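You operate a simulated robot arm through the tools that you are given. There is no shell and no other tool.

Carry out the task below with a simulated robot arm. There is one attempt and no reset: what you move stays moved.

## Task
Put things in order on the top of the roll bench. At the end: the silver clamp block stands where the purple brush stood; the beige felt block is on the white name plate (marked "GUARD"); the purple brush stands on top of the white box of tags; the pink cracked cup stands where the silver clamp block stood; whatever was shut is shut again. Leave all else as you found it, and nothing knocked over.

The check looks at the end state, three seconds after you hand in, the way a careful person would. Anything else that was tipped, shoved, dropped, spilled or broken makes it a failure.

## Robot
A 7-joint arm with a two-finger parallel gripper, fixed in place. Base frame: the origin is at the foot of the arm, x ahead of it, y to its left, z up; the work surface is at about z = 0.85. Lengths are in m, angles in rad, forces in N, time in s.
With the tool pointing down near the work surface it reaches from about 0.3 to 0.7 m from the base axis. Its first joint turns from -1.152 to 1.152 rad. Payload 1.57 kg.
The TCP is the grasp point between the finger pads, 0.03 m short of the fingertips. In the tool frame z runs along the fingers and y along their closing line. Largest opening 0.11 m; finger width 0.024, thickness 0.012; the body of the gripper, 0.048 by 0.112 m, starts 0.078 m behind the TCP.
Orientation is that of the tool frame in the base frame, as a unit quaternion [w, x, y, z]. With the fingers straight down and closing along the base's y, the tool's x points along the base's -x, its y along +y and its z along -z.

## Interface
- The arm moves only by the tool step_arm. Its argument "commands" is text: rows parted by semicolons, each of 7 numbers parted by spaces: the closure, from 0 (fully open) to 1 (shut), then the shift along the base's x, y, z in cm, then the turn, a rotation vector about the base's x, y, z in rad. In form: gripper x y z rx ry rz; .... A call has 1 to 20 rows; each row is the pose to reach, as a shift and turn from the pose commanded when the call began. Rows are played at 5 a second. More than 0.05 m and 0.15 rad between two rows, or a gripper value outside its range, and nothing of the call is played. A pose out of reach is approached as far as the arm can. The call stops where the force on the tool passes 40 N (or 10 N more than at its start, if that is more) or the arm is blocked; 0.2 s more then pass. The fingers move at their own pace (about 0.108 m/s each) and stop on an object; they squeeze with about 22 N. The grip force told is the motor's: it shows also when the fingers shut on nothing. Time passes only in rows, and 0.2 s behind the last, so rows that repeat a pose let the fingers close. The reply holds the time, the measured pose of the TCP, the force on the tool along the base axes, the opening and the grip force, in the units named above and with some noise, with the torque about the TCP (base axes, N m) and any sound that the robot's microphone picked up.
- Cameras (640 x 400 px; columns grow to the right, rows downward): "scene" is fixed at [0.1645, -0.3954, 1.3986]; the picture's right is [0.76, -0.65, 0.00], its down [-0.41, -0.48, -0.78] and it looks along [0.51, 0.59, -0.63] (base axes); focal length 231 px, centre (320, 200). "wrist" rides on the gripper at [0.07, 0.016, -0.141] in the tool frame; the picture's right is [-0.23, 0.97, 0.00], its down [-0.86, -0.20, -0.48] and it looks along [-0.47, -0.11, 0.88] (tool axes); focal length 222 px, centre (320, 200). There is no depth. A picture from a camera that has moved, and an enlarged one, comes with that camera's place and axes in the base frame and with its lens.
- grab_frame(camera): a new picture of that camera. No time passes.
- enlarge(camera, box): a new picture of the part [left, top, right, bottom] of that camera's present view, enlarged. No time passes.
- close_job(): hands the job in; it is judged then, once.

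Nothing tells you positions but the pictures and the camera data. Unless the task says otherwise, let go and move clear before handing in.

The tools are called after ">>>" as name(argument=value, ...) on one line, values as JSON. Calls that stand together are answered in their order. step_arm: Moves the arm, as the interface text tells. Its arguments: {"type":"object","properties":{"commands":{"type":"string"}},"required":["commands"]} The other tools are called the same way: grab_frame (camera) takes a picture; enlarge (camera, box) takes an enlarged picture of a part of a camera's view; close_job () hands the job in.

At the start:

```text
t: 0.0
ee_pos: [0.4601, -0.0238, 1.247]
tool_rot: [0.0, 0.0, 1.0, 0.0]
wrist_force: [0.4, -0.1, -0.5]
ft_torque: [0.01, 0.02, 0.01]
finger_gap: 0.1101
grip_force: 0.0
```

scene: 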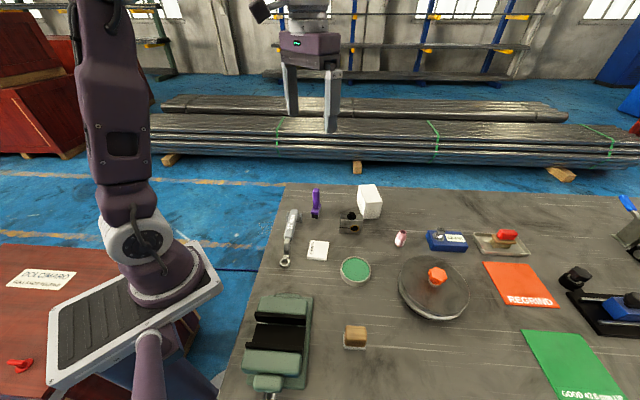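
wrist: 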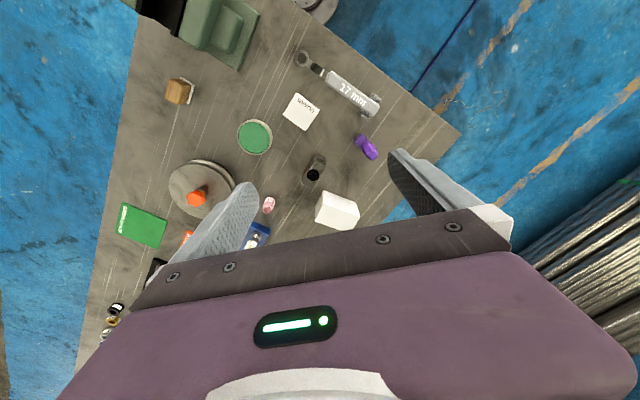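

I see a bench with a vise, a wrench, a purple brush, a white box, a silver clamp block, a name plate, a felt block, a cup and other items. I'll take close-up pictures before moving anything.

>>> enlarge(camera="scene", box=[270, 170, 400, 270])

>>> enlarge(camera="scene", box=[370, 200, 540, 320])

>>> enlarge(camera="scene", box=[230, 280, 390, 400])

>>> enlarge(camera="scene", box=[520, 180, 640, 400])

>>> enlarge(camera="wrist", box=[260, 50, 420, 240])

>>> enlarge(camera="wrist", box=[90, 60, 290, 340])

```text
4.00 times, centred on (335, 220) of scene
camera zoom: at [0.1645, -0.3954, 1.3986], right [0.76, -0.65, 0.0], down [-0.41, -0.48, -0.78], along [0.51, 0.59, -0.63], focal length 924 px, centre (260, 120)
```

zoom: 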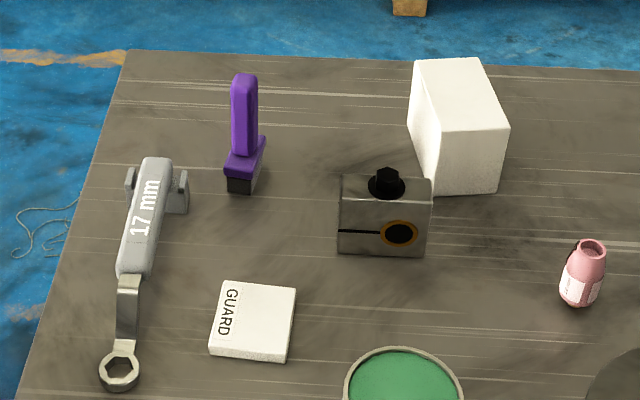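

```text
3.33 times, centred on (455, 260) of scene
camera zoom: at [0.1645, -0.3954, 1.3986], right [0.76, -0.65, 0.0], down [-0.41, -0.48, -0.78], along [0.51, 0.59, -0.63], focal length 770 px, centre (-130, 0)
```

zoom: 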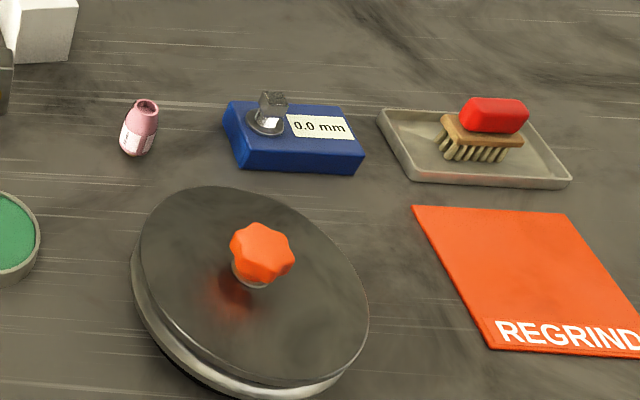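

```text
3.33 times, centred on (310, 340) of scene
camera zoom: at [0.1645, -0.3954, 1.3986], right [0.76, -0.65, 0.0], down [-0.41, -0.48, -0.78], along [0.51, 0.59, -0.63], focal length 770 px, centre (353, -267)
```

zoom: 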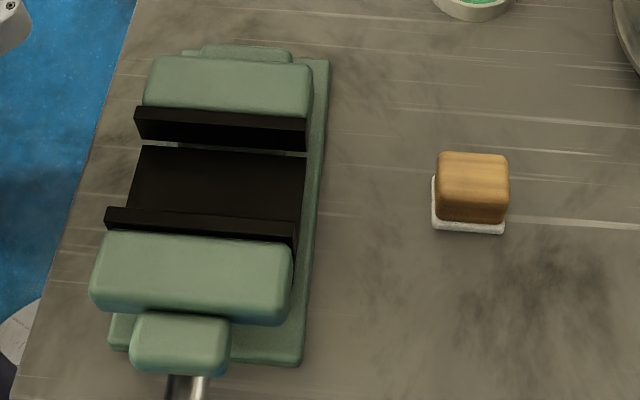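

```text
1.82 times, centred on (580, 290) of scene
camera zoom: at [0.1645, -0.3954, 1.3986], right [0.76, -0.65, 0.0], down [-0.41, -0.48, -0.78], along [0.51, 0.59, -0.63], focal length 420 px, centre (-153, 36)
```

zoom: 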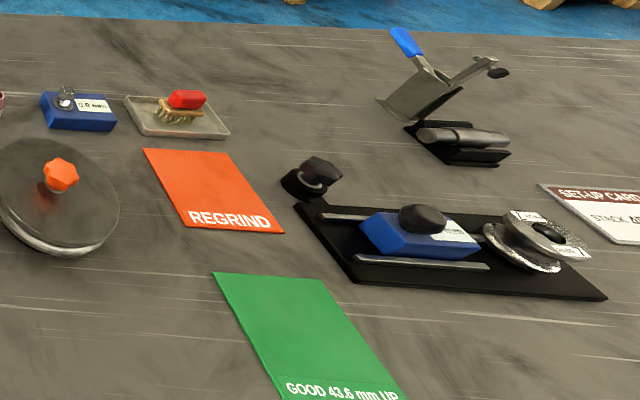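

```text
2.11 times, centred on (340, 145) of wrist
camera zoom: at [0.3925, -0.0078, 1.3889], right [0.23, 0.97, 0.0], down [0.86, -0.2, 0.48], along [0.47, -0.11, -0.88], focal length 468 px, centre (278, 316)
```

zoom: 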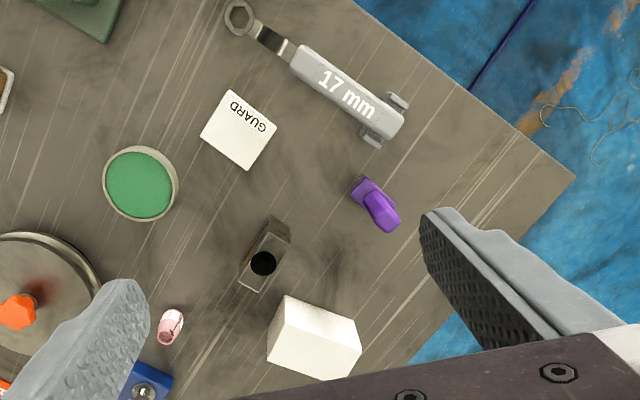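

```text
1.43 times, centred on (190, 200) of wrist
camera zoom: at [0.3925, -0.0078, 1.3889], right [0.23, 0.97, 0.0], down [0.86, -0.2, 0.48], along [0.47, -0.11, -0.88], focal length 317 px, centre (506, 200)
```

zoom: 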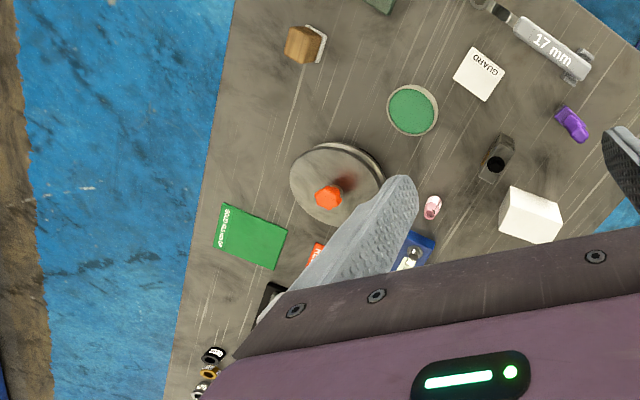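

The objects' rough places come from the scene picture. I'm moving the wrist camera over toward the tan block for a closer look at it, and then I'll look at the lidded round thing.

>>> step_arm(commands="0 -1 -4 -2 0 0 0; 0 -3 -8 -4 0 0 0; 0 -5 -12 -6 0 0 0; 0 -7 -16 -8 0 0 0; 0 -8 -20 -10 0 0 0; 0 -8 -22 -13 0 0 0; 0 -8 -22 -16 0 0 0; 0 -8 -22 -16 0 0 0")

>>> grab_frame(camera="wrist")

>>> grab_frame(camera="scene")

```text
t: 1.8
ee_pos: [0.3796, -0.2421, 1.0883]
tool_rot: [0.0, -0.001, 1.0, 0.0]
wrist_force: [0.7, -1.4, -1.1]
ft_torque: [-0.03, 0.01, 0.0]
finger_gap: 0.1101
grip_force: 0.1
```

```text
taken
camera wrist: at [0.3106, -0.2262, 1.2292], right [0.23, 0.97, 0.0], down [0.85, -0.2, 0.48], along [0.47, -0.11, -0.88], focal length 222 px, centre (320, 200)
```

wrist: 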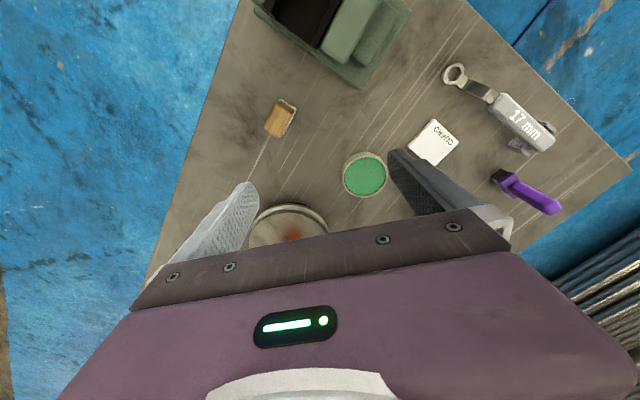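

```text
taken
```

scene: 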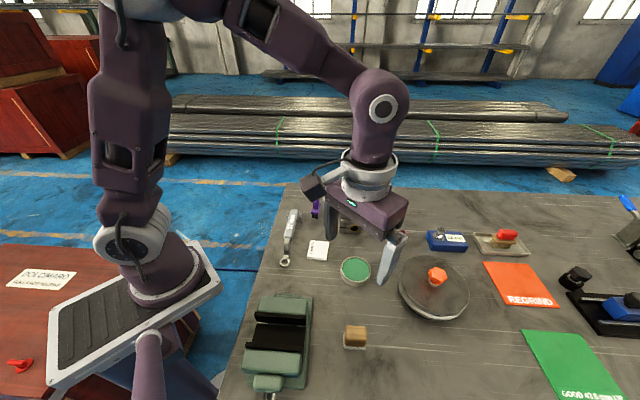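

>>> enlarge(camera="wrist", box=[240, 80, 330, 150])

>>> enlarge(camera="wrist", box=[330, 50, 580, 230])

>>> enlarge(camera="scene", box=[330, 310, 390, 360])

>>> enlarge(camera="scene", box=[390, 240, 480, 330])

>>> enlarge(camera="wrist", box=[230, 0, 430, 90])

```text
5.71 times, centred on (285, 115) of wrist
camera zoom: at [0.3106, -0.2262, 1.2292], right [0.23, 0.97, 0.0], down [0.85, -0.2, 0.48], along [0.47, -0.11, -0.88], focal length 1269 px, centre (520, 686)
```

zoom: 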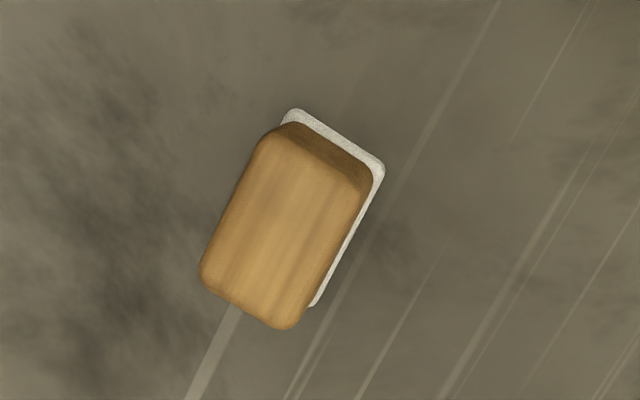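

```text
2.22 times, centred on (455, 140) of wrist
camera zoom: at [0.3106, -0.2262, 1.2292], right [0.23, 0.97, 0.0], down [0.85, -0.2, 0.48], along [0.47, -0.11, -0.88], focal length 494 px, centre (20, 333)
```

zoom: 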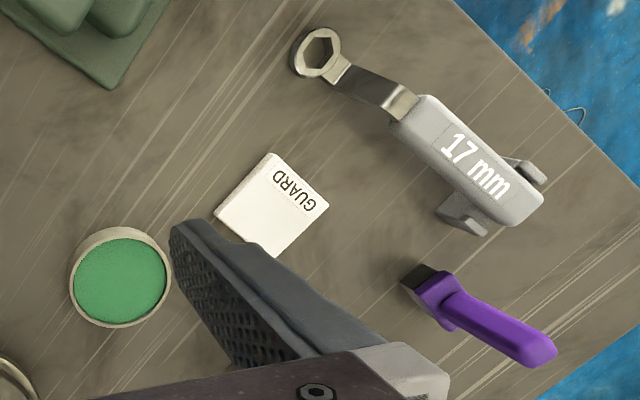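

```text
8.00 times, centred on (360, 335) of scene
camera zoom: at [0.1645, -0.3955, 1.3986], right [0.76, -0.65, 0.0], down [-0.41, -0.48, -0.78], along [0.51, 0.59, -0.63], focal length 1848 px, centre (0, -880)
```

zoom: 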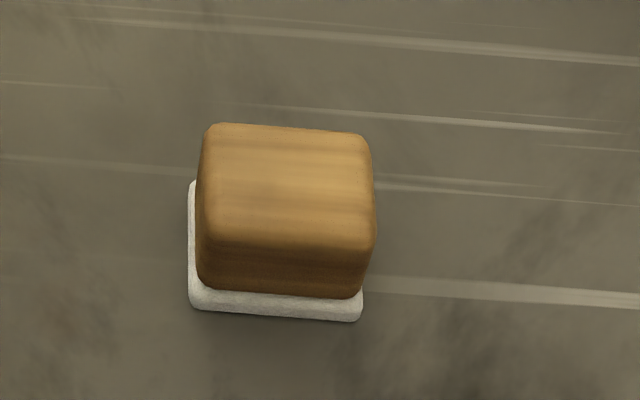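

```text
4.44 times, centred on (435, 285) of scene
camera zoom: at [0.1645, -0.3955, 1.3986], right [0.76, -0.65, 0.0], down [-0.41, -0.48, -0.78], along [0.51, 0.59, -0.63], focal length 1027 px, centre (-191, -178)
```

zoom: 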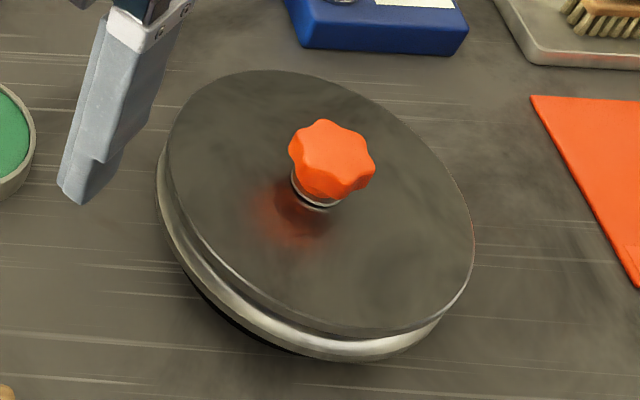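

```text
3.20 times, centred on (330, 45) of wrist
camera zoom: at [0.3106, -0.2262, 1.2292], right [0.23, 0.97, 0.0], down [0.85, -0.2, 0.48], along [0.47, -0.11, -0.88], focal length 711 px, centre (288, 696)
```

zoom: 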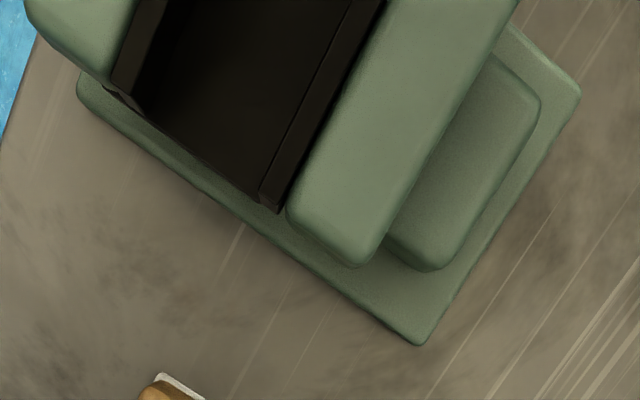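

The tan block has a white felt sole, and it's the only felt block I can see. Next I'm looking closely at the pink cup, the clamp block and the white box.

>>> step_arm(commands="0 3 3 0 0 0 0; 0 6 6 0 0 0 0; 0 9 9 0 0 0 0; 0 12 12 0 0 0 0; 0 12 12 0 0 0 0")

>>> grab_frame(camera="wrist")

>>> enlarge(camera="wrist", box=[260, 130, 420, 240])

```text
t: 3.0
ee_pos: [0.4985, -0.1226, 1.0872]
tool_rot: [0.0, 0.0, 1.0, 0.0]
wrist_force: [-1.0, 0.2, -0.3]
ft_torque: [0.0, -0.01, 0.03]
finger_gap: 0.1103
grip_force: 0.1
```

```text
taken
camera wrist: at [0.4308, -0.1079, 1.2291], right [0.23, 0.97, 0.0], down [0.86, -0.2, 0.48], along [0.47, -0.11, -0.88], focal length 222 px, centre (320, 200)
```

wrist: 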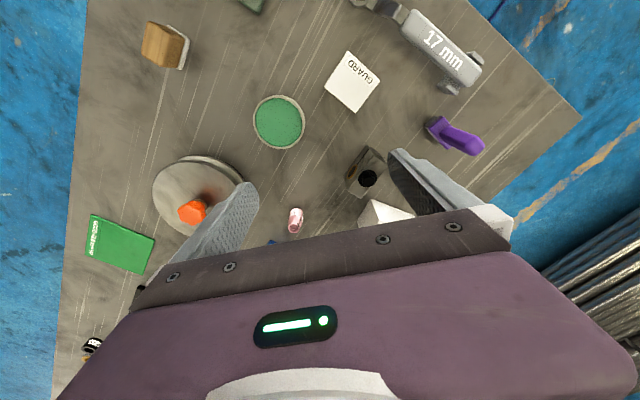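

```text
3.64 times, centred on (340, 185) of wrist
camera zoom: at [0.4308, -0.1079, 1.2291], right [0.23, 0.97, 0.0], down [0.86, -0.2, 0.48], along [0.47, -0.11, -0.88], focal length 808 px, centre (247, 254)
```

zoom: 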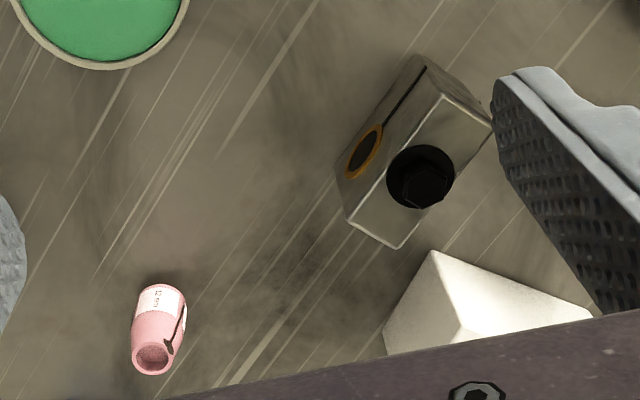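

The pink item is a cracked ceramic cup standing upright, and the clamp block and box are clear to see. Next I'm viewing the brush, whose handle looks about 12 cm tall, from closer so I can measure it.

>>> step_arm(commands="0 -2 4 -2 0 0 0; 0 -4 8 -4 0 0 0; 0 -6 12 -6 0 0 0; 0 -7 16 -7 0 0 0; 0 -7 17 -7 0 0 0; 0 -7 17 -7 0 0 0")

>>> grab_frame(camera="wrist")

>>> enlarge(camera="wrist", box=[240, 130, 400, 240])

>>> enlarge(camera="scene", box=[295, 175, 335, 225])

```text
t: 4.4
ee_pos: [0.4318, 0.046, 1.0186]
tool_rot: [-0.001, 0.0, 1.0, 0.0]
wrist_force: [-0.5, -0.1, -0.6]
ft_torque: [0.0, -0.01, 0.0]
finger_gap: 0.1097
grip_force: 0.1
```

```text
taken
camera wrist: at [0.363, 0.0613, 1.159], right [0.23, 0.97, 0.0], down [0.85, -0.2, 0.48], along [0.47, -0.11, -0.88], focal length 222 px, centre (320, 200)
```

wrist: 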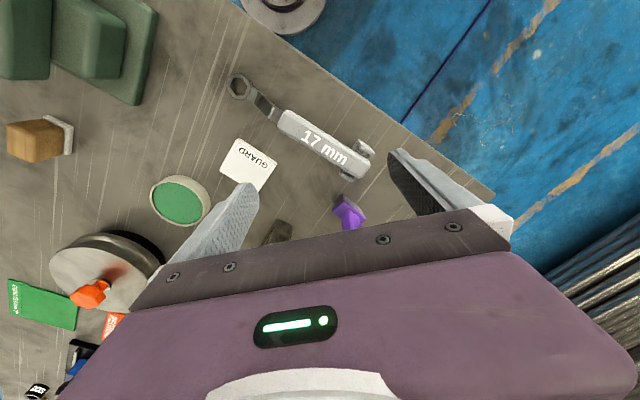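

```text
3.64 times, centred on (320, 185) of wrist
camera zoom: at [0.363, 0.0613, 1.159], right [0.23, 0.97, 0.0], down [0.85, -0.2, 0.48], along [0.47, -0.11, -0.88], focal length 808 px, centre (320, 254)
```

zoom: 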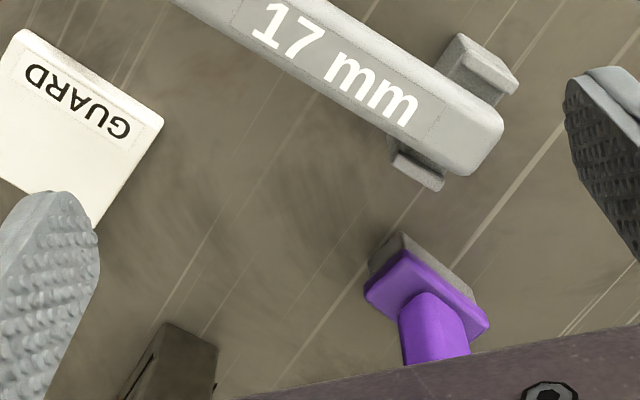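

```text
8.00 times, centred on (315, 200) of scene
camera zoom: at [0.1645, -0.3954, 1.3986], right [0.76, -0.65, 0.0], down [-0.41, -0.48, -0.78], along [0.51, 0.59, -0.63], focal length 1848 px, centre (360, 200)
```

zoom: 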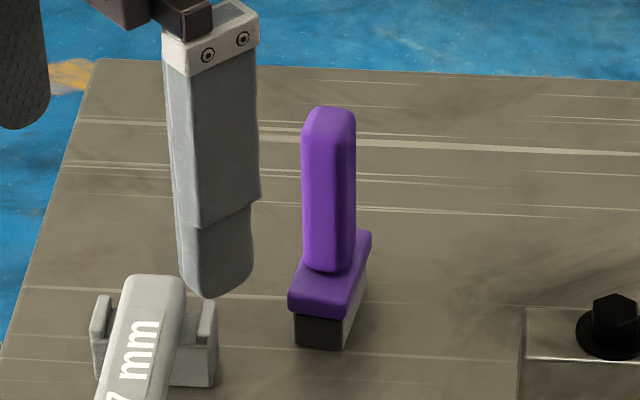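

The brush stands at about (0.543, 0.067), about 12 cm tall, with its base's long axis turned about 0.75 rad. I'm moving above it with the gripper turned to close along that axis, and I'll check alignment before lowering.

>>> step_arm(commands="0 0 0 2.2 0 0 -0.13; 0 2 0.4 2.2 0 0 -0.26; 0 4 0.8 2.2 0 0 -0.39; 0 6 1.2 2.2 0 0 -0.52; 0.2 8 1.6 2.2 0 0 -0.65; 0.4 10 2 2.2 0 0 -0.8; 0.4 11.2 2.1 2.2 0 0 -0.8; 0.4 11.2 2.1 2.2 0 0 -0.8; 0.4 11.2 2.1 2.2 0 0 -0.8")

>>> grab_frame(camera="wrist")

>>> enlarge(camera="scene", box=[270, 140, 390, 240])

```text
t: 6.4
ee_pos: [0.5425, 0.0674, 1.0401]
tool_rot: [-0.001, 0.39, 0.921, 0.0]
wrist_force: [0.0, -0.4, 0.4]
ft_torque: [0.0, 0.0, -0.04]
finger_gap: 0.0662
grip_force: 0.0
```

```text
taken
camera wrist: at [0.5074, 0.1289, 1.1815], right [0.86, 0.52, 0.0], down [0.45, -0.75, 0.48], along [0.25, -0.41, -0.88], focal length 222 px, centre (320, 200)
```

wrist: 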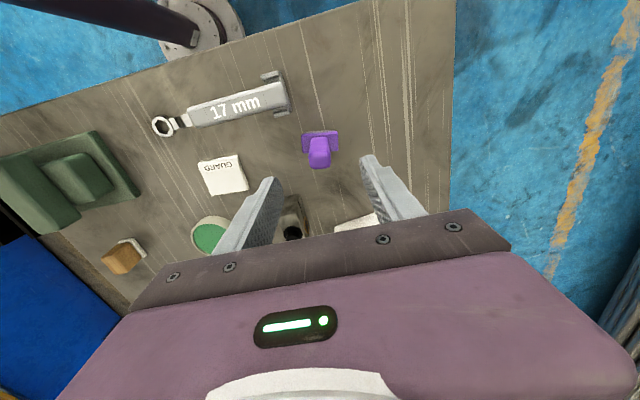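

```text
4.00 times, centred on (330, 190) of scene
camera zoom: at [0.1645, -0.3954, 1.3986], right [0.76, -0.65, 0.0], down [-0.41, -0.48, -0.78], along [0.51, 0.59, -0.63], focal length 924 px, centre (280, 240)
```

zoom: 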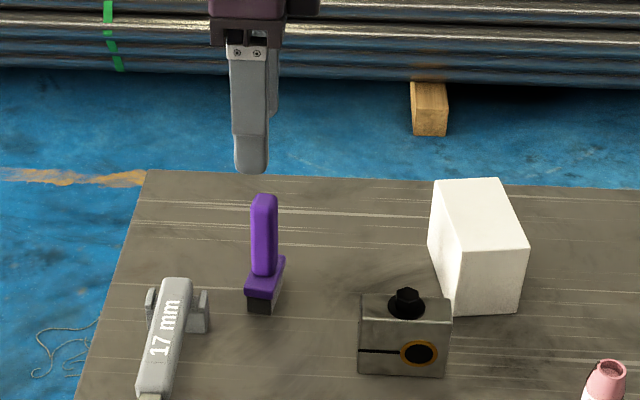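

>>> enlarge(camera="wrist", box=[250, 100, 410, 240])

>>> enlarge(camera="scene", box=[300, 170, 340, 220])

```text
2.86 times, centred on (330, 170) of wrist
camera zoom: at [0.5074, 0.1289, 1.1815], right [0.86, 0.52, 0.0], down [0.45, -0.75, 0.48], along [0.25, -0.41, -0.88], focal length 635 px, centre (291, 286)
```

zoom: 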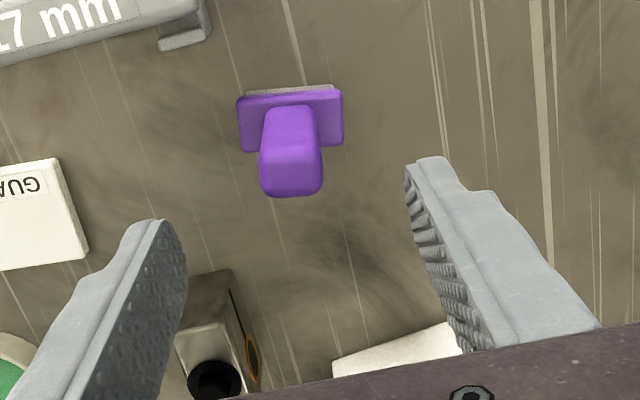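

```text
8.00 times, centred on (320, 195) of scene
camera zoom: at [0.1645, -0.3954, 1.3986], right [0.76, -0.65, 0.0], down [-0.41, -0.48, -0.78], along [0.51, 0.59, -0.63], focal length 1848 px, centre (320, 240)
```

zoom: 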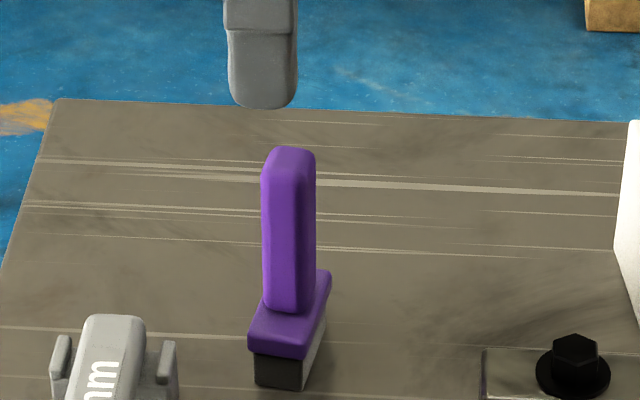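

The gripper is centred over the handle, and the brush base is turned slightly more than I thought. I'm turning a bit further, lowering and gripping the handle.

>>> step_arm(commands="0.4 0 -0.1 0 0 0 -0.13; 0.4 0 -0.1 -4 0 0 -0.13; 0.4 0 -0.1 -8 0 0 -0.13; 0.4 0 -0.1 -10.3 0 0 -0.13; 0.4 0 -0.1 -10.3 0 0 -0.13; 0.4 0 -0.1 -10.3 0 0 -0.13")

>>> enlarge(camera="scene", box=[290, 150, 350, 230])

>>> enlarge(camera="wrist", box=[240, 100, 420, 250])

```text
t: 7.8
ee_pos: [0.542, 0.0682, 0.9361]
tool_rot: [0.0, 0.448, 0.894, 0.0]
wrist_force: [-0.9, 0.4, 0.5]
ft_torque: [0.0, 0.01, -0.04]
finger_gap: 0.0661
grip_force: 0.1
```

```text
5.00 times, centred on (320, 190) of scene
camera zoom: at [0.1645, -0.3954, 1.3986], right [0.76, -0.65, 0.0], down [-0.41, -0.48, -0.78], along [0.51, 0.59, -0.63], focal length 1155 px, centre (320, 250)
```

zoom: 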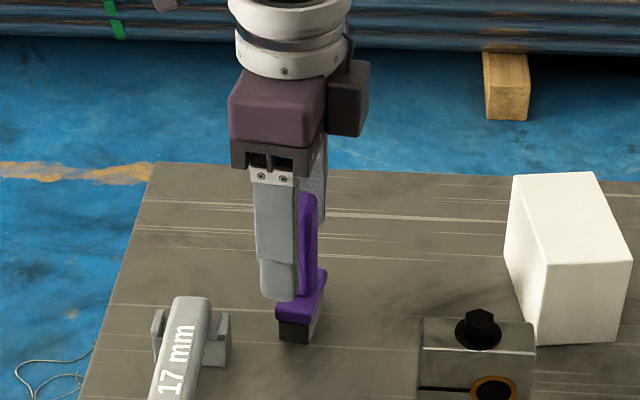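

```text
2.67 times, centred on (330, 175) of wrist
camera zoom: at [0.5152, 0.1323, 1.0782], right [0.92, 0.4, 0.0], down [0.35, -0.8, 0.48], along [0.19, -0.44, -0.88], focal length 592 px, centre (293, 267)
```

zoom: 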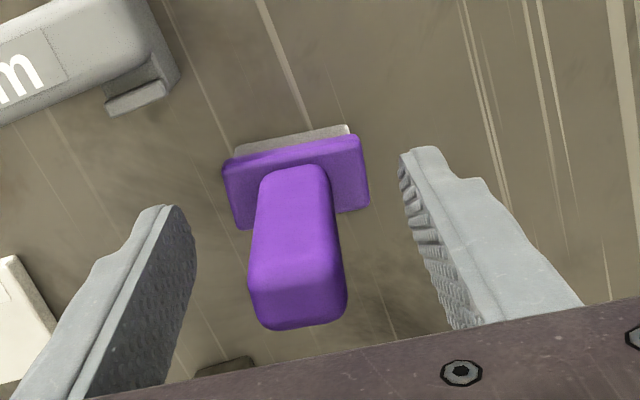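

The fingers straddle the handle evenly, so I'm closing now.

>>> step_arm(commands="0.7 0 0 0 0 0 0; 1 0 0 0 0 0 0; 1 0 0 0 0 0 0; 1 0 0 0 0 0 0")

>>> enlarge(camera="scene", box=[290, 150, 350, 230])

>>> enlarge(camera="wrist", box=[240, 100, 420, 250])

```text
t: 8.8
ee_pos: [0.5414, 0.0665, 0.9362]
tool_rot: [0.0, 0.449, 0.893, 0.0]
wrist_force: [-0.2, 0.6, 1.0]
ft_torque: [0.04, -0.01, 0.0]
finger_gap: 0.0234
grip_force: 21.5
```

```text
5.00 times, centred on (320, 190) of scene
camera zoom: at [0.1645, -0.3954, 1.3986], right [0.76, -0.65, 0.0], down [-0.41, -0.48, -0.78], along [0.51, 0.59, -0.63], focal length 1155 px, centre (320, 250)
```

zoom: 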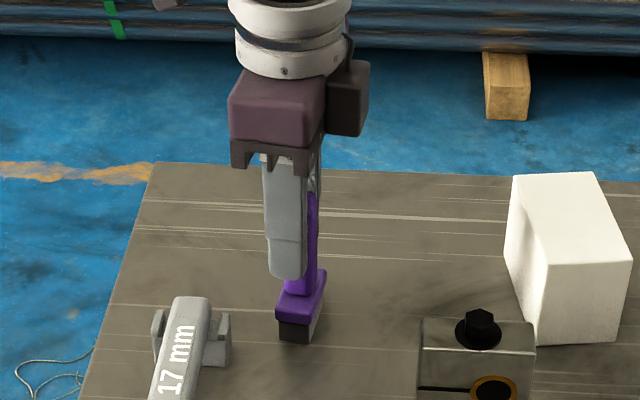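

```text
2.67 times, centred on (330, 175) of wrist
camera zoom: at [0.5151, 0.1324, 1.0783], right [0.92, 0.4, 0.0], down [0.35, -0.8, 0.48], along [0.19, -0.44, -0.88], focal length 592 px, centre (293, 267)
```

zoom: 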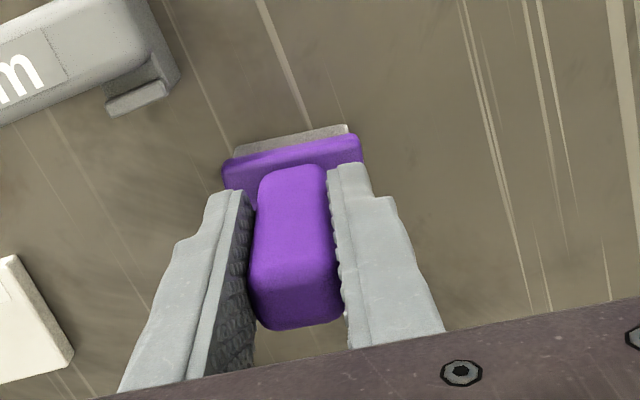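

The brush is gripped. I'm lifting it and carrying it above the white box, at about (0.70, -0.035), then checking with both cameras.

>>> step_arm(commands="1 0 0 2 0 0 0; 1 0 0 5 0 0 0; 1 0 0 9 0 0 0; 1 0 0 12.5 0 0 0; 1 3 -2 12.5 0 0 0.1; 1 6 -4 12.5 0 0 0.2; 1 9 -6 12.5 0 0 0.3; 1 12 -8 12.5 0 0 0.3; 1 14 -9.5 12.5 0 0 0.3; 1 15.5 -10.3 12.5 0 0 0.3; 1 15.5 -10.3 12.5 0 0 0.3; 1 15.5 -10.3 12.5 0 0 0.3")

>>> enlarge(camera="scene", box=[320, 130, 420, 230])

>>> grab_frame(camera="wrist")

```text
t: 11.4
ee_pos: [0.6676, -0.0374, 1.0592]
tool_rot: [0.0, 0.311, 0.95, 0.0]
wrist_force: [-0.3, -0.6, -1.0]
ft_torque: [-0.01, -0.01, 0.04]
finger_gap: 0.0235
grip_force: 22.3
out of reach, approached as far as the arm can: row 9, 10, 11, 12
```

```text
4.00 times, centred on (370, 180) of scene
camera zoom: at [0.1645, -0.3955, 1.3986], right [0.76, -0.65, 0.0], down [-0.41, -0.48, -0.78], along [0.51, 0.59, -0.63], focal length 924 px, centre (120, 280)
```

zoom: 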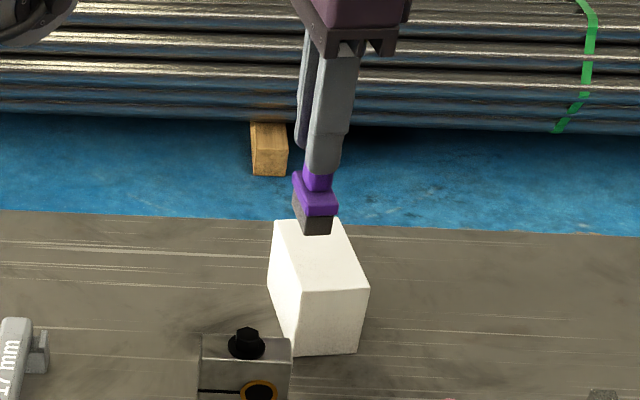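

```text
taken
camera wrist: at [0.6232, 0.0163, 1.201], right [0.76, 0.65, 0.0], down [0.57, -0.67, 0.48], along [0.31, -0.36, -0.88], focal length 222 px, centre (320, 200)
```

wrist: 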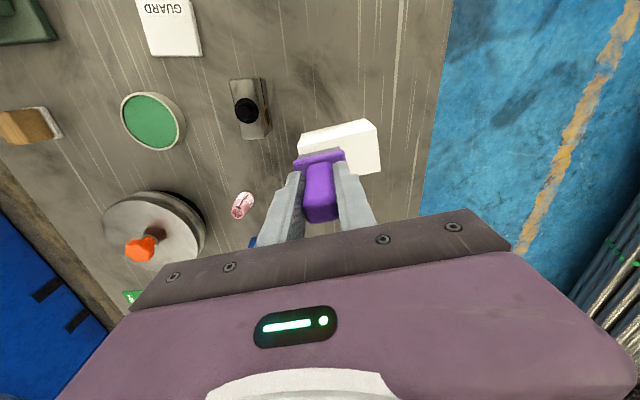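

>>> enlarge(camera="wrist", box=[270, 90, 410, 240])

>>> enlarge(camera="scene", box=[350, 160, 400, 230])

```text
2.67 times, centred on (340, 165) of wrist
camera zoom: at [0.6232, 0.0163, 1.201], right [0.76, 0.65, 0.0], down [0.57, -0.67, 0.48], along [0.31, -0.36, -0.88], focal length 592 px, centre (267, 293)
```

zoom: 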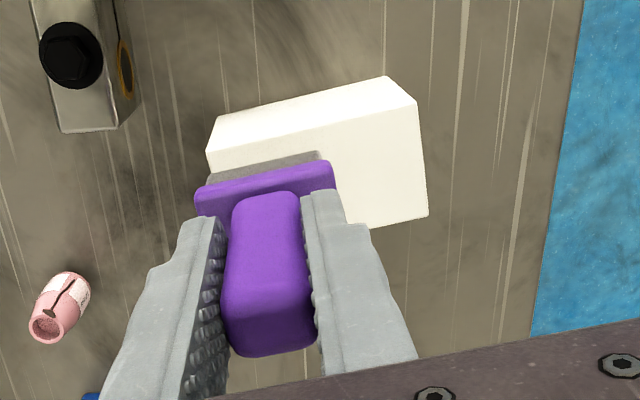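

```text
5.71 times, centred on (375, 195) of scene
camera zoom: at [0.1645, -0.3955, 1.3986], right [0.76, -0.65, 0.0], down [-0.41, -0.48, -0.78], along [0.51, 0.59, -0.63], focal length 1320 px, centre (6, 229)
```

zoom: 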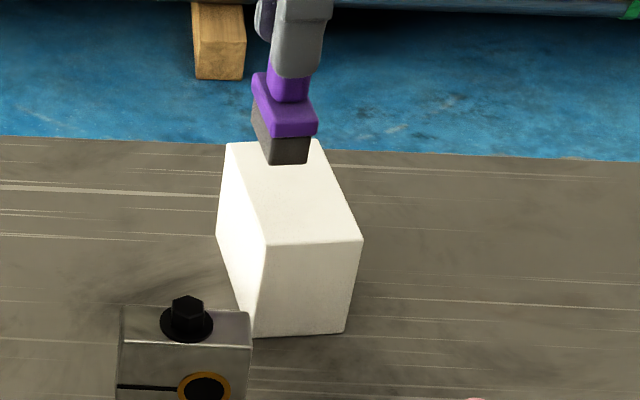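

The arm can't quite reach that far out at this height, so lower down it should reach farther. I'm lowering a little and pulling in to about (0.682, -0.046), where the brush base would still sit fully on the box.

>>> step_arm(commands="1 -0.8 -0.5 -1.5 0 0 0; 1 -1.5 -1 -3 0 0 0; 1 -1.5 -1 -3 0 0 0")

>>> enlarge(camera="wrist", box=[270, 90, 410, 240])

>>> enlarge(camera="scene", box=[350, 160, 400, 230])

```text
t: 12.2
ee_pos: [0.6519, -0.0468, 1.0267]
tool_rot: [0.0, 0.31, 0.951, 0.0]
wrist_force: [0.0, -0.5, -1.0]
ft_torque: [0.03, 0.01, -0.03]
finger_gap: 0.0234
grip_force: 22.6
```

```text
2.67 times, centred on (340, 165) of wrist
camera zoom: at [0.6076, 0.0068, 1.1697], right [0.76, 0.65, 0.0], down [0.57, -0.67, 0.48], along [0.31, -0.36, -0.88], focal length 592 px, centre (267, 293)
```

zoom: 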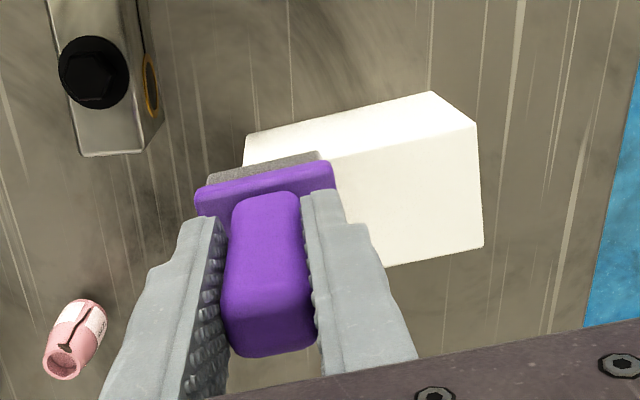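

```text
5.71 times, centred on (375, 195) of scene
camera zoom: at [0.1645, -0.3955, 1.3986], right [0.76, -0.65, 0.0], down [-0.41, -0.48, -0.78], along [0.51, 0.59, -0.63], focal length 1320 px, centre (6, 229)
```

zoom: 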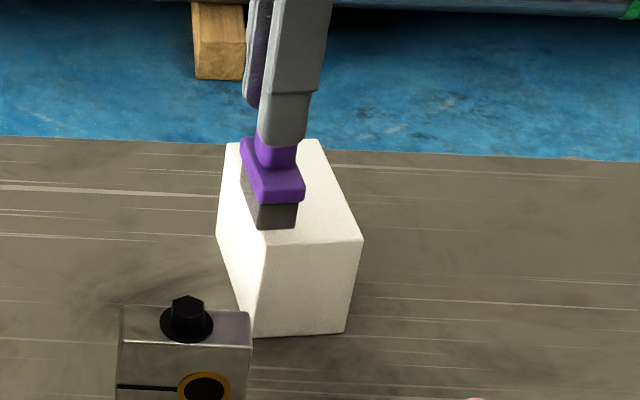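

>>> step_arm(commands="1 1.6 0.1 0 0 0 0; 1 3.2 0.2 0 0 0 0; 1 3.2 0.2 0 0 0 0")

>>> enlarge(camera="wrist", box=[270, 90, 410, 240])

>>> enlarge(camera="scene", box=[350, 160, 400, 230])

```text
t: 13.0
ee_pos: [0.6695, -0.0467, 1.0307]
tool_rot: [0.0, 0.31, 0.951, 0.0]
wrist_force: [-0.8, 0.2, -1.3]
ft_torque: [-0.01, 0.0, 0.02]
finger_gap: 0.0237
grip_force: 22.3
out of reach, approached as far as the arm can: row 2, 3
```

```text
2.67 times, centred on (340, 165) of wrist
camera zoom: at [0.6241, 0.0074, 1.1708], right [0.76, 0.65, 0.0], down [0.57, -0.67, 0.48], along [0.31, -0.36, -0.88], focal length 592 px, centre (267, 293)
```

zoom: 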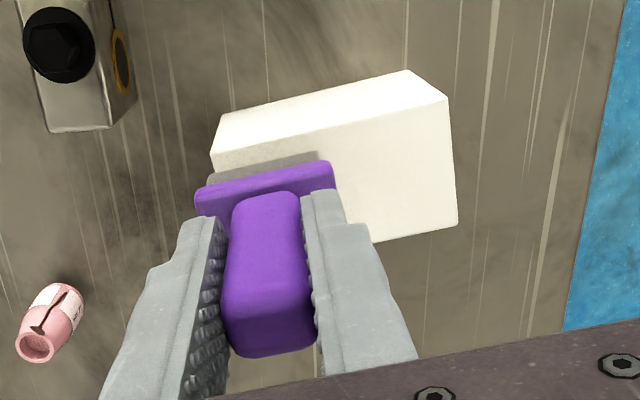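

```text
5.71 times, centred on (375, 195) of scene
camera zoom: at [0.1645, -0.3954, 1.3986], right [0.76, -0.65, 0.0], down [-0.41, -0.48, -0.78], along [0.51, 0.59, -0.63], focal length 1320 px, centre (6, 229)
```

zoom: 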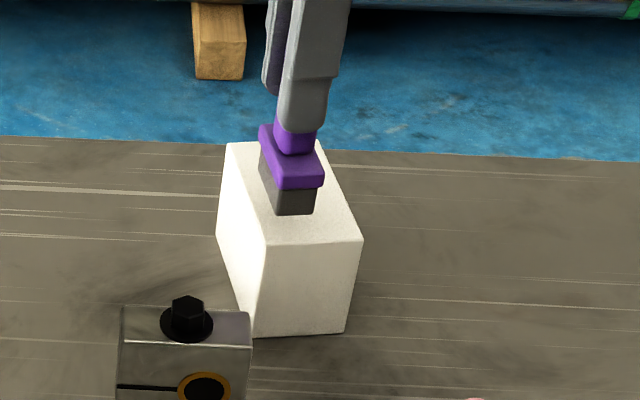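

The reach limit with a straight-down tool is about 0.671 m here, which would leave the brush's edge barely over the side of the box. I'm tilting the tool very slightly outward (0.07 rad about the closing line) to gain a bit more reach.

>>> step_arm(commands="1 0 0 0 -0.042 -0.056 0; 1 0.6 0 0 -0.042 -0.056 0; 1 1.3 0.1 0 -0.042 -0.056 0; 1 1.3 0.1 0 -0.042 -0.056 0")

>>> enlarge(camera="wrist", box=[270, 90, 410, 240])

>>> enlarge(camera="scene", box=[350, 160, 400, 230])

```text
t: 14.0
ee_pos: [0.6806, -0.0475, 1.0283]
tool_rot: [0.033, 0.31, 0.95, -0.011]
wrist_force: [-0.2, -0.5, -0.8]
ft_torque: [0.0, 0.03, -0.04]
finger_gap: 0.0233
grip_force: 22.2
```

```text
2.67 times, centred on (340, 165) of wrist
camera zoom: at [0.6287, 0.0132, 1.1648], right [0.76, 0.65, 0.01], down [0.54, -0.64, 0.54], along [0.36, -0.4, -0.84], focal length 592 px, centre (267, 293)
```

zoom: 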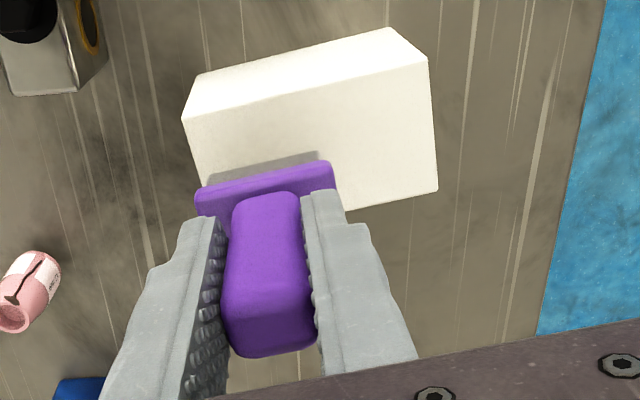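

```text
5.71 times, centred on (375, 195) of scene
camera zoom: at [0.1645, -0.3954, 1.3986], right [0.76, -0.65, 0.0], down [-0.41, -0.48, -0.78], along [0.51, 0.59, -0.63], focal length 1320 px, centre (6, 229)
```

zoom: 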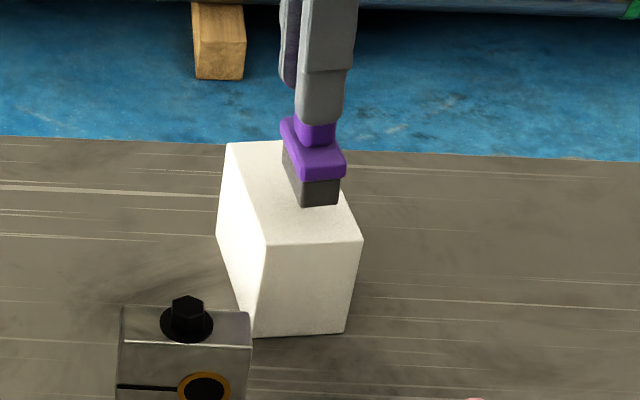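

The brush is now above the box with its base fully over the top. I'm lowering it gently and watching the force.

>>> step_arm(commands="1 0 0 -0.5 0 0 0; 1 0 0 -0.9 0 0 0; 1 0 0 -1.2 0 0 0; 1 0 0 -1.2 0 0 0")

>>> enlarge(camera="scene", box=[350, 160, 400, 230])

```text
t: 15.0
ee_pos: [0.6807, -0.0478, 1.0168]
tool_rot: [0.033, 0.31, 0.95, -0.011]
wrist_force: [-0.3, 0.8, -0.5]
ft_torque: [-0.03, 0.0, -0.02]
finger_gap: 0.0234
grip_force: 22.4
```

```text
5.71 times, centred on (375, 195) of scene
camera zoom: at [0.1645, -0.3954, 1.3986], right [0.76, -0.65, 0.0], down [-0.41, -0.48, -0.78], along [0.51, 0.59, -0.63], focal length 1320 px, centre (6, 229)
```

zoom: 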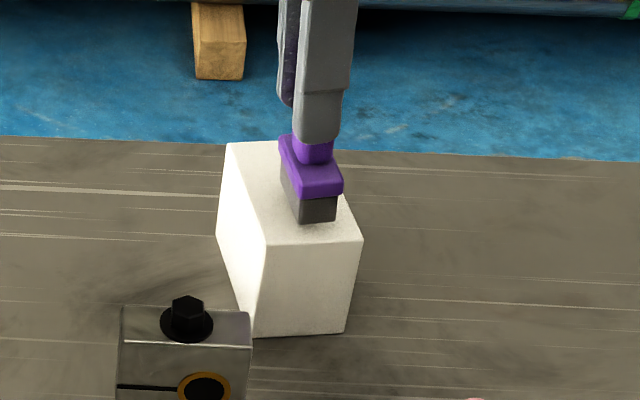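

>>> step_arm(commands="1 0 0 -0.2 0 0 0; 1 0 0 -0.4 0 0 0; 1 0 0 -0.4 0 0 0")

>>> enlarge(camera="scene", box=[360, 180, 390, 220])

```text
t: 15.8
ee_pos: [0.6806, -0.0475, 1.012]
tool_rot: [0.032, 0.31, 0.95, -0.012]
wrist_force: [-0.3, -0.8, -1.2]
ft_torque: [-0.03, -0.02, -0.06]
finger_gap: 0.0233
grip_force: 21.8
```

```text
10.00 times, centred on (375, 200) of scene
camera zoom: at [0.1645, -0.3954, 1.3986], right [0.76, -0.65, 0.0], down [-0.41, -0.48, -0.78], along [0.51, 0.59, -0.63], focal length 2310 px, centre (-230, 200)
```

zoom: 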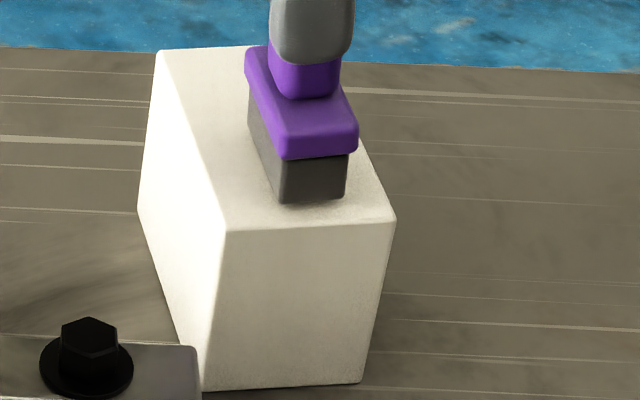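

>>> step_arm(commands="1 0 0 -0.15 0 0 0; 1 0 0 -0.3 0 0 0; 1 0 0 -0.3 0 0 0")

>>> enlarge(camera="scene", box=[360, 180, 390, 220])

```text
t: 16.6
ee_pos: [0.6808, -0.0478, 1.01]
tool_rot: [0.035, 0.31, 0.95, -0.011]
wrist_force: [-0.7, 0.2, 8.6]
ft_torque: [0.06, 0.06, -0.01]
finger_gap: 0.0236
grip_force: 21.5
```

```text
10.00 times, centred on (375, 200) of scene
camera zoom: at [0.1643, -0.3954, 1.3986], right [0.76, -0.65, 0.0], down [-0.41, -0.48, -0.78], along [0.51, 0.59, -0.63], focal length 2310 px, centre (-230, 200)
```

zoom: 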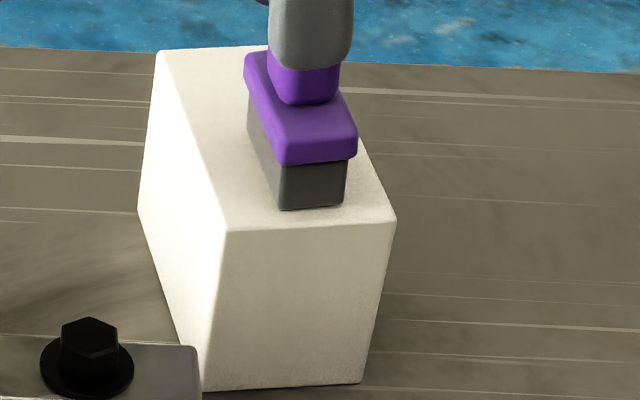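

The brush has touched down on the box with a light push. I'm opening the fingers there, then I'll check it before withdrawing.

>>> step_arm(commands="0.8 0 0 0.1 0 0 0; 0.6 0 0 0.1 0 0 0; 0.4 0 0 0.1 0 0 0; 0.4 0 0 0.1 0 0 0")

>>> enlarge(camera="scene", box=[350, 160, 400, 230])

>>> enlarge(camera="wrist", box=[270, 90, 410, 240])

```text
t: 17.6
ee_pos: [0.6806, -0.0473, 1.0101]
tool_rot: [0.033, 0.31, 0.95, -0.012]
wrist_force: [-0.6, 0.5, -0.1]
ft_torque: [-0.03, 0.0, -0.01]
finger_gap: 0.0662
grip_force: 0.1
```

```text
5.71 times, centred on (375, 195) of scene
camera zoom: at [0.1645, -0.3954, 1.3986], right [0.76, -0.65, 0.0], down [-0.41, -0.48, -0.78], along [0.51, 0.59, -0.63], focal length 1320 px, centre (6, 229)
```

zoom: 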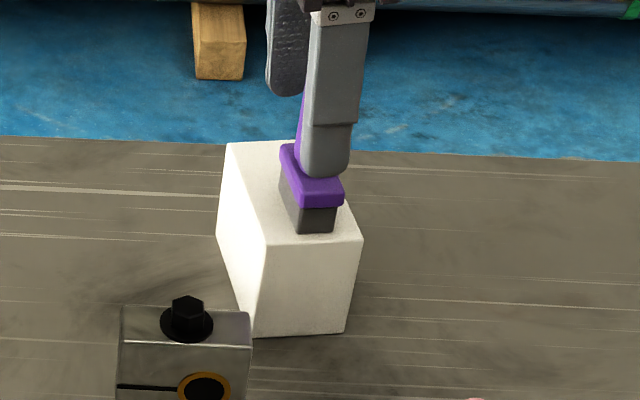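

```text
2.67 times, centred on (340, 165) of wrist
camera zoom: at [0.6279, 0.0127, 1.147], right [0.76, 0.65, 0.01], down [0.54, -0.64, 0.54], along [0.36, -0.4, -0.84], focal length 592 px, centre (267, 293)
```

zoom: 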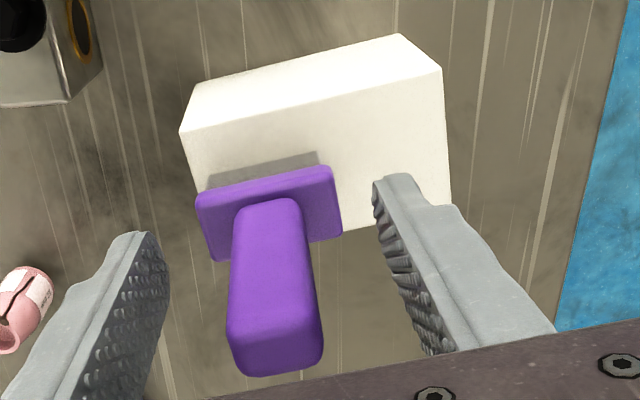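

The brush stands by itself on the box. I'm withdrawing sideways and up, then straightening the tool.

>>> step_arm(commands="0.4 -0.8 0.6 0.3 0 0 0; 0.4 -2.4 1.8 0.6 0 0 0; 0.4 -4 3 2 0 0 0; 0.4 -5.6 4.2 5 0.042 0.056 0; 0.4 -7.2 4 6 0.042 0.056 0; 0.4 -7.2 4 6 0.042 0.056 0")

>>> enlarge(camera="scene", box=[330, 140, 410, 240])

>>> grab_frame(camera="wrist")

```text
t: 19.0
ee_pos: [0.6092, -0.0078, 1.0712]
tool_rot: [0.001, 0.31, 0.951, 0.0]
wrist_force: [-1.3, 0.0, 0.5]
ft_torque: [-0.02, 0.01, 0.02]
finger_gap: 0.066
grip_force: 0.0
```

```text
4.00 times, centred on (370, 190) of scene
camera zoom: at [0.1645, -0.3954, 1.3986], right [0.76, -0.65, 0.0], down [-0.41, -0.48, -0.78], along [0.51, 0.59, -0.63], focal length 924 px, centre (120, 240)
```

zoom: 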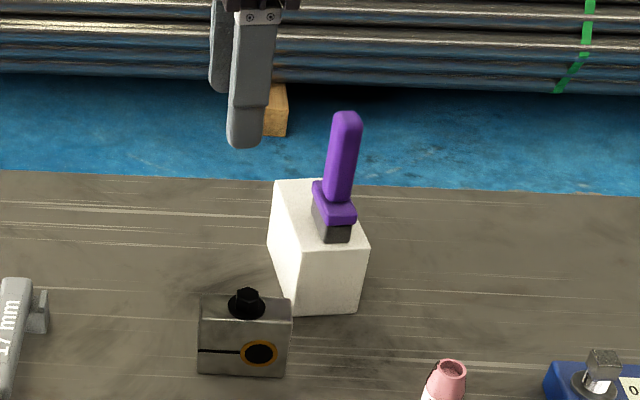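

```text
taken
camera wrist: at [0.5638, 0.0456, 1.2137], right [0.76, 0.65, 0.0], down [0.57, -0.67, 0.48], along [0.31, -0.36, -0.88], focal length 222 px, centre (320, 200)
```

wrist: 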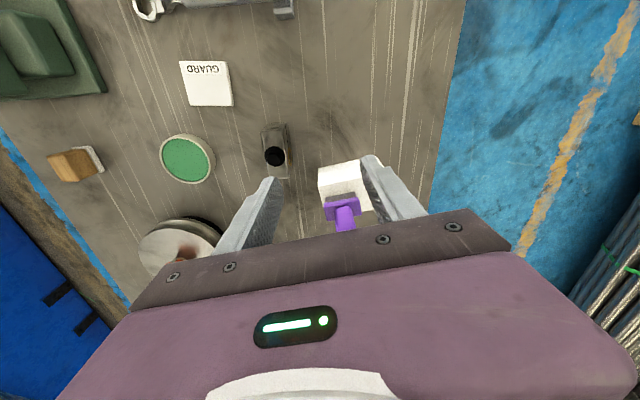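

The brush stands upright on the box. Next is the clamp block, so I'm measuring it closely before moving over it.

>>> step_arm(commands="0.4 -1 -2 0 0 0 -0.1; 0.4 -2.9 -5.6 0 0 0 -0.185; 0.4 -2.9 -5.6 -3 0 0 -0.185; 0.4 -2.9 -5.6 -6 0 0 -0.185; 0.4 -2.9 -5.6 -6 0 0 -0.185")

>>> enlarge(camera="wrist", box=[240, 100, 420, 250])

>>> enlarge(camera="scene", box=[320, 170, 380, 250])

```text
t: 20.2
ee_pos: [0.5798, -0.0656, 1.0102]
tool_rot: [0.0, 0.397, 0.918, 0.0]
wrist_force: [0.5, 0.2, 0.9]
ft_torque: [0.01, -0.01, 0.0]
finger_gap: 0.0658
grip_force: 0.1
```

```text
2.67 times, centred on (330, 175) of wrist
camera zoom: at [0.5463, -0.0028, 1.1523], right [0.86, 0.5, 0.0], down [0.44, -0.76, 0.48], along [0.24, -0.41, -0.88], focal length 592 px, centre (293, 267)
```

zoom: 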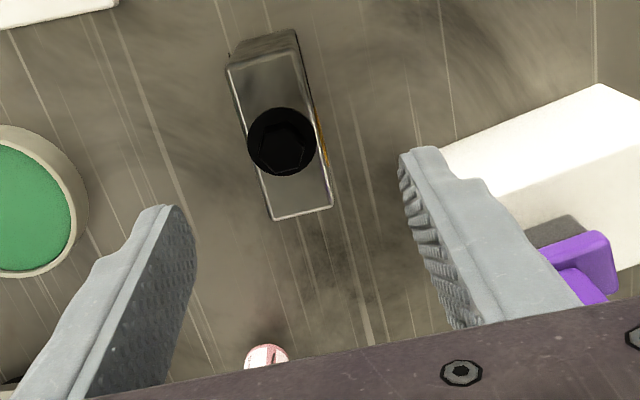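

```text
5.00 times, centred on (350, 210) of scene
camera zoom: at [0.1645, -0.3954, 1.3986], right [0.76, -0.65, 0.0], down [-0.41, -0.48, -0.78], along [0.51, 0.59, -0.63], focal length 1155 px, centre (170, 150)
```

zoom: 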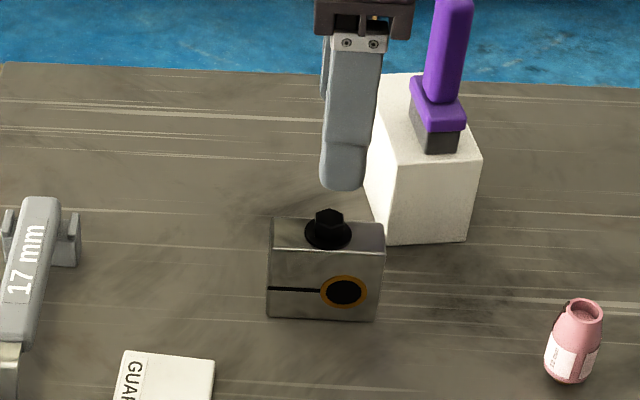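

The clamp block centre is at about (0.579, -0.066), standing about 5.5 cm tall. I'm lowering over it and gripping across its thin side.

>>> step_arm(commands="0.4 0 0 -4 0 0 0; 0.4 0 0 -8 0 0 0; 0.4 0 0 -11 0 0 0; 0.4 0 0 -12 0 0 0; 0.4 0 0 -12 0 0 0")

>>> enlarge(camera="wrist", box=[240, 100, 420, 250])

>>> enlarge(camera="scene", box=[320, 170, 380, 250])

```text
t: 21.4
ee_pos: [0.5802, -0.0643, 0.8898]
tool_rot: [0.0, 0.396, 0.918, -0.001]
wrist_force: [0.0, -0.7, -0.1]
ft_torque: [-0.04, 0.01, 0.01]
finger_gap: 0.0661
grip_force: 0.1
```

```text
2.67 times, centred on (330, 175) of wrist
camera zoom: at [0.5463, -0.0022, 1.0324], right [0.86, 0.5, 0.0], down [0.44, -0.76, 0.48], along [0.24, -0.41, -0.88], focal length 592 px, centre (293, 267)
```

zoom: 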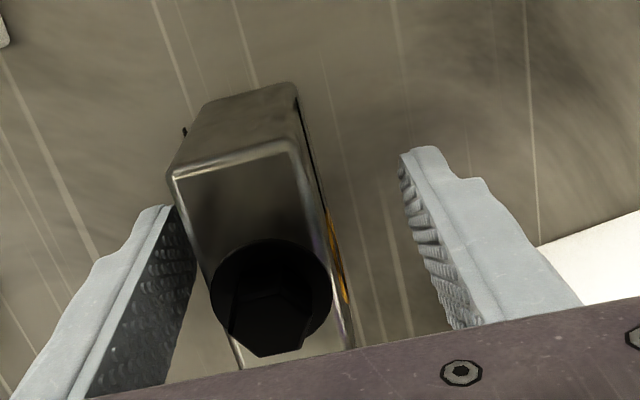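

```text
5.00 times, centred on (350, 210) of scene
camera zoom: at [0.1645, -0.3954, 1.3986], right [0.76, -0.65, 0.0], down [-0.41, -0.48, -0.78], along [0.51, 0.59, -0.63], focal length 1155 px, centre (170, 150)
```

zoom: 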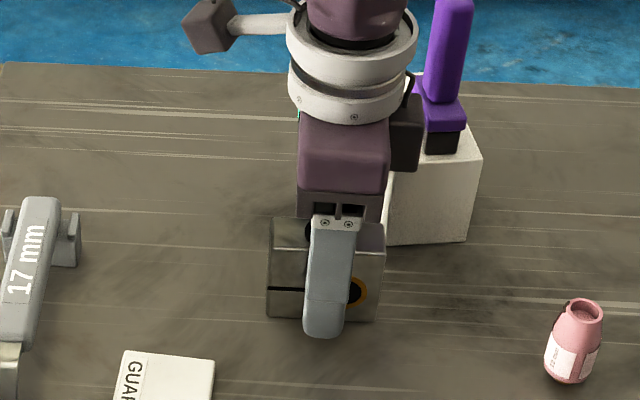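

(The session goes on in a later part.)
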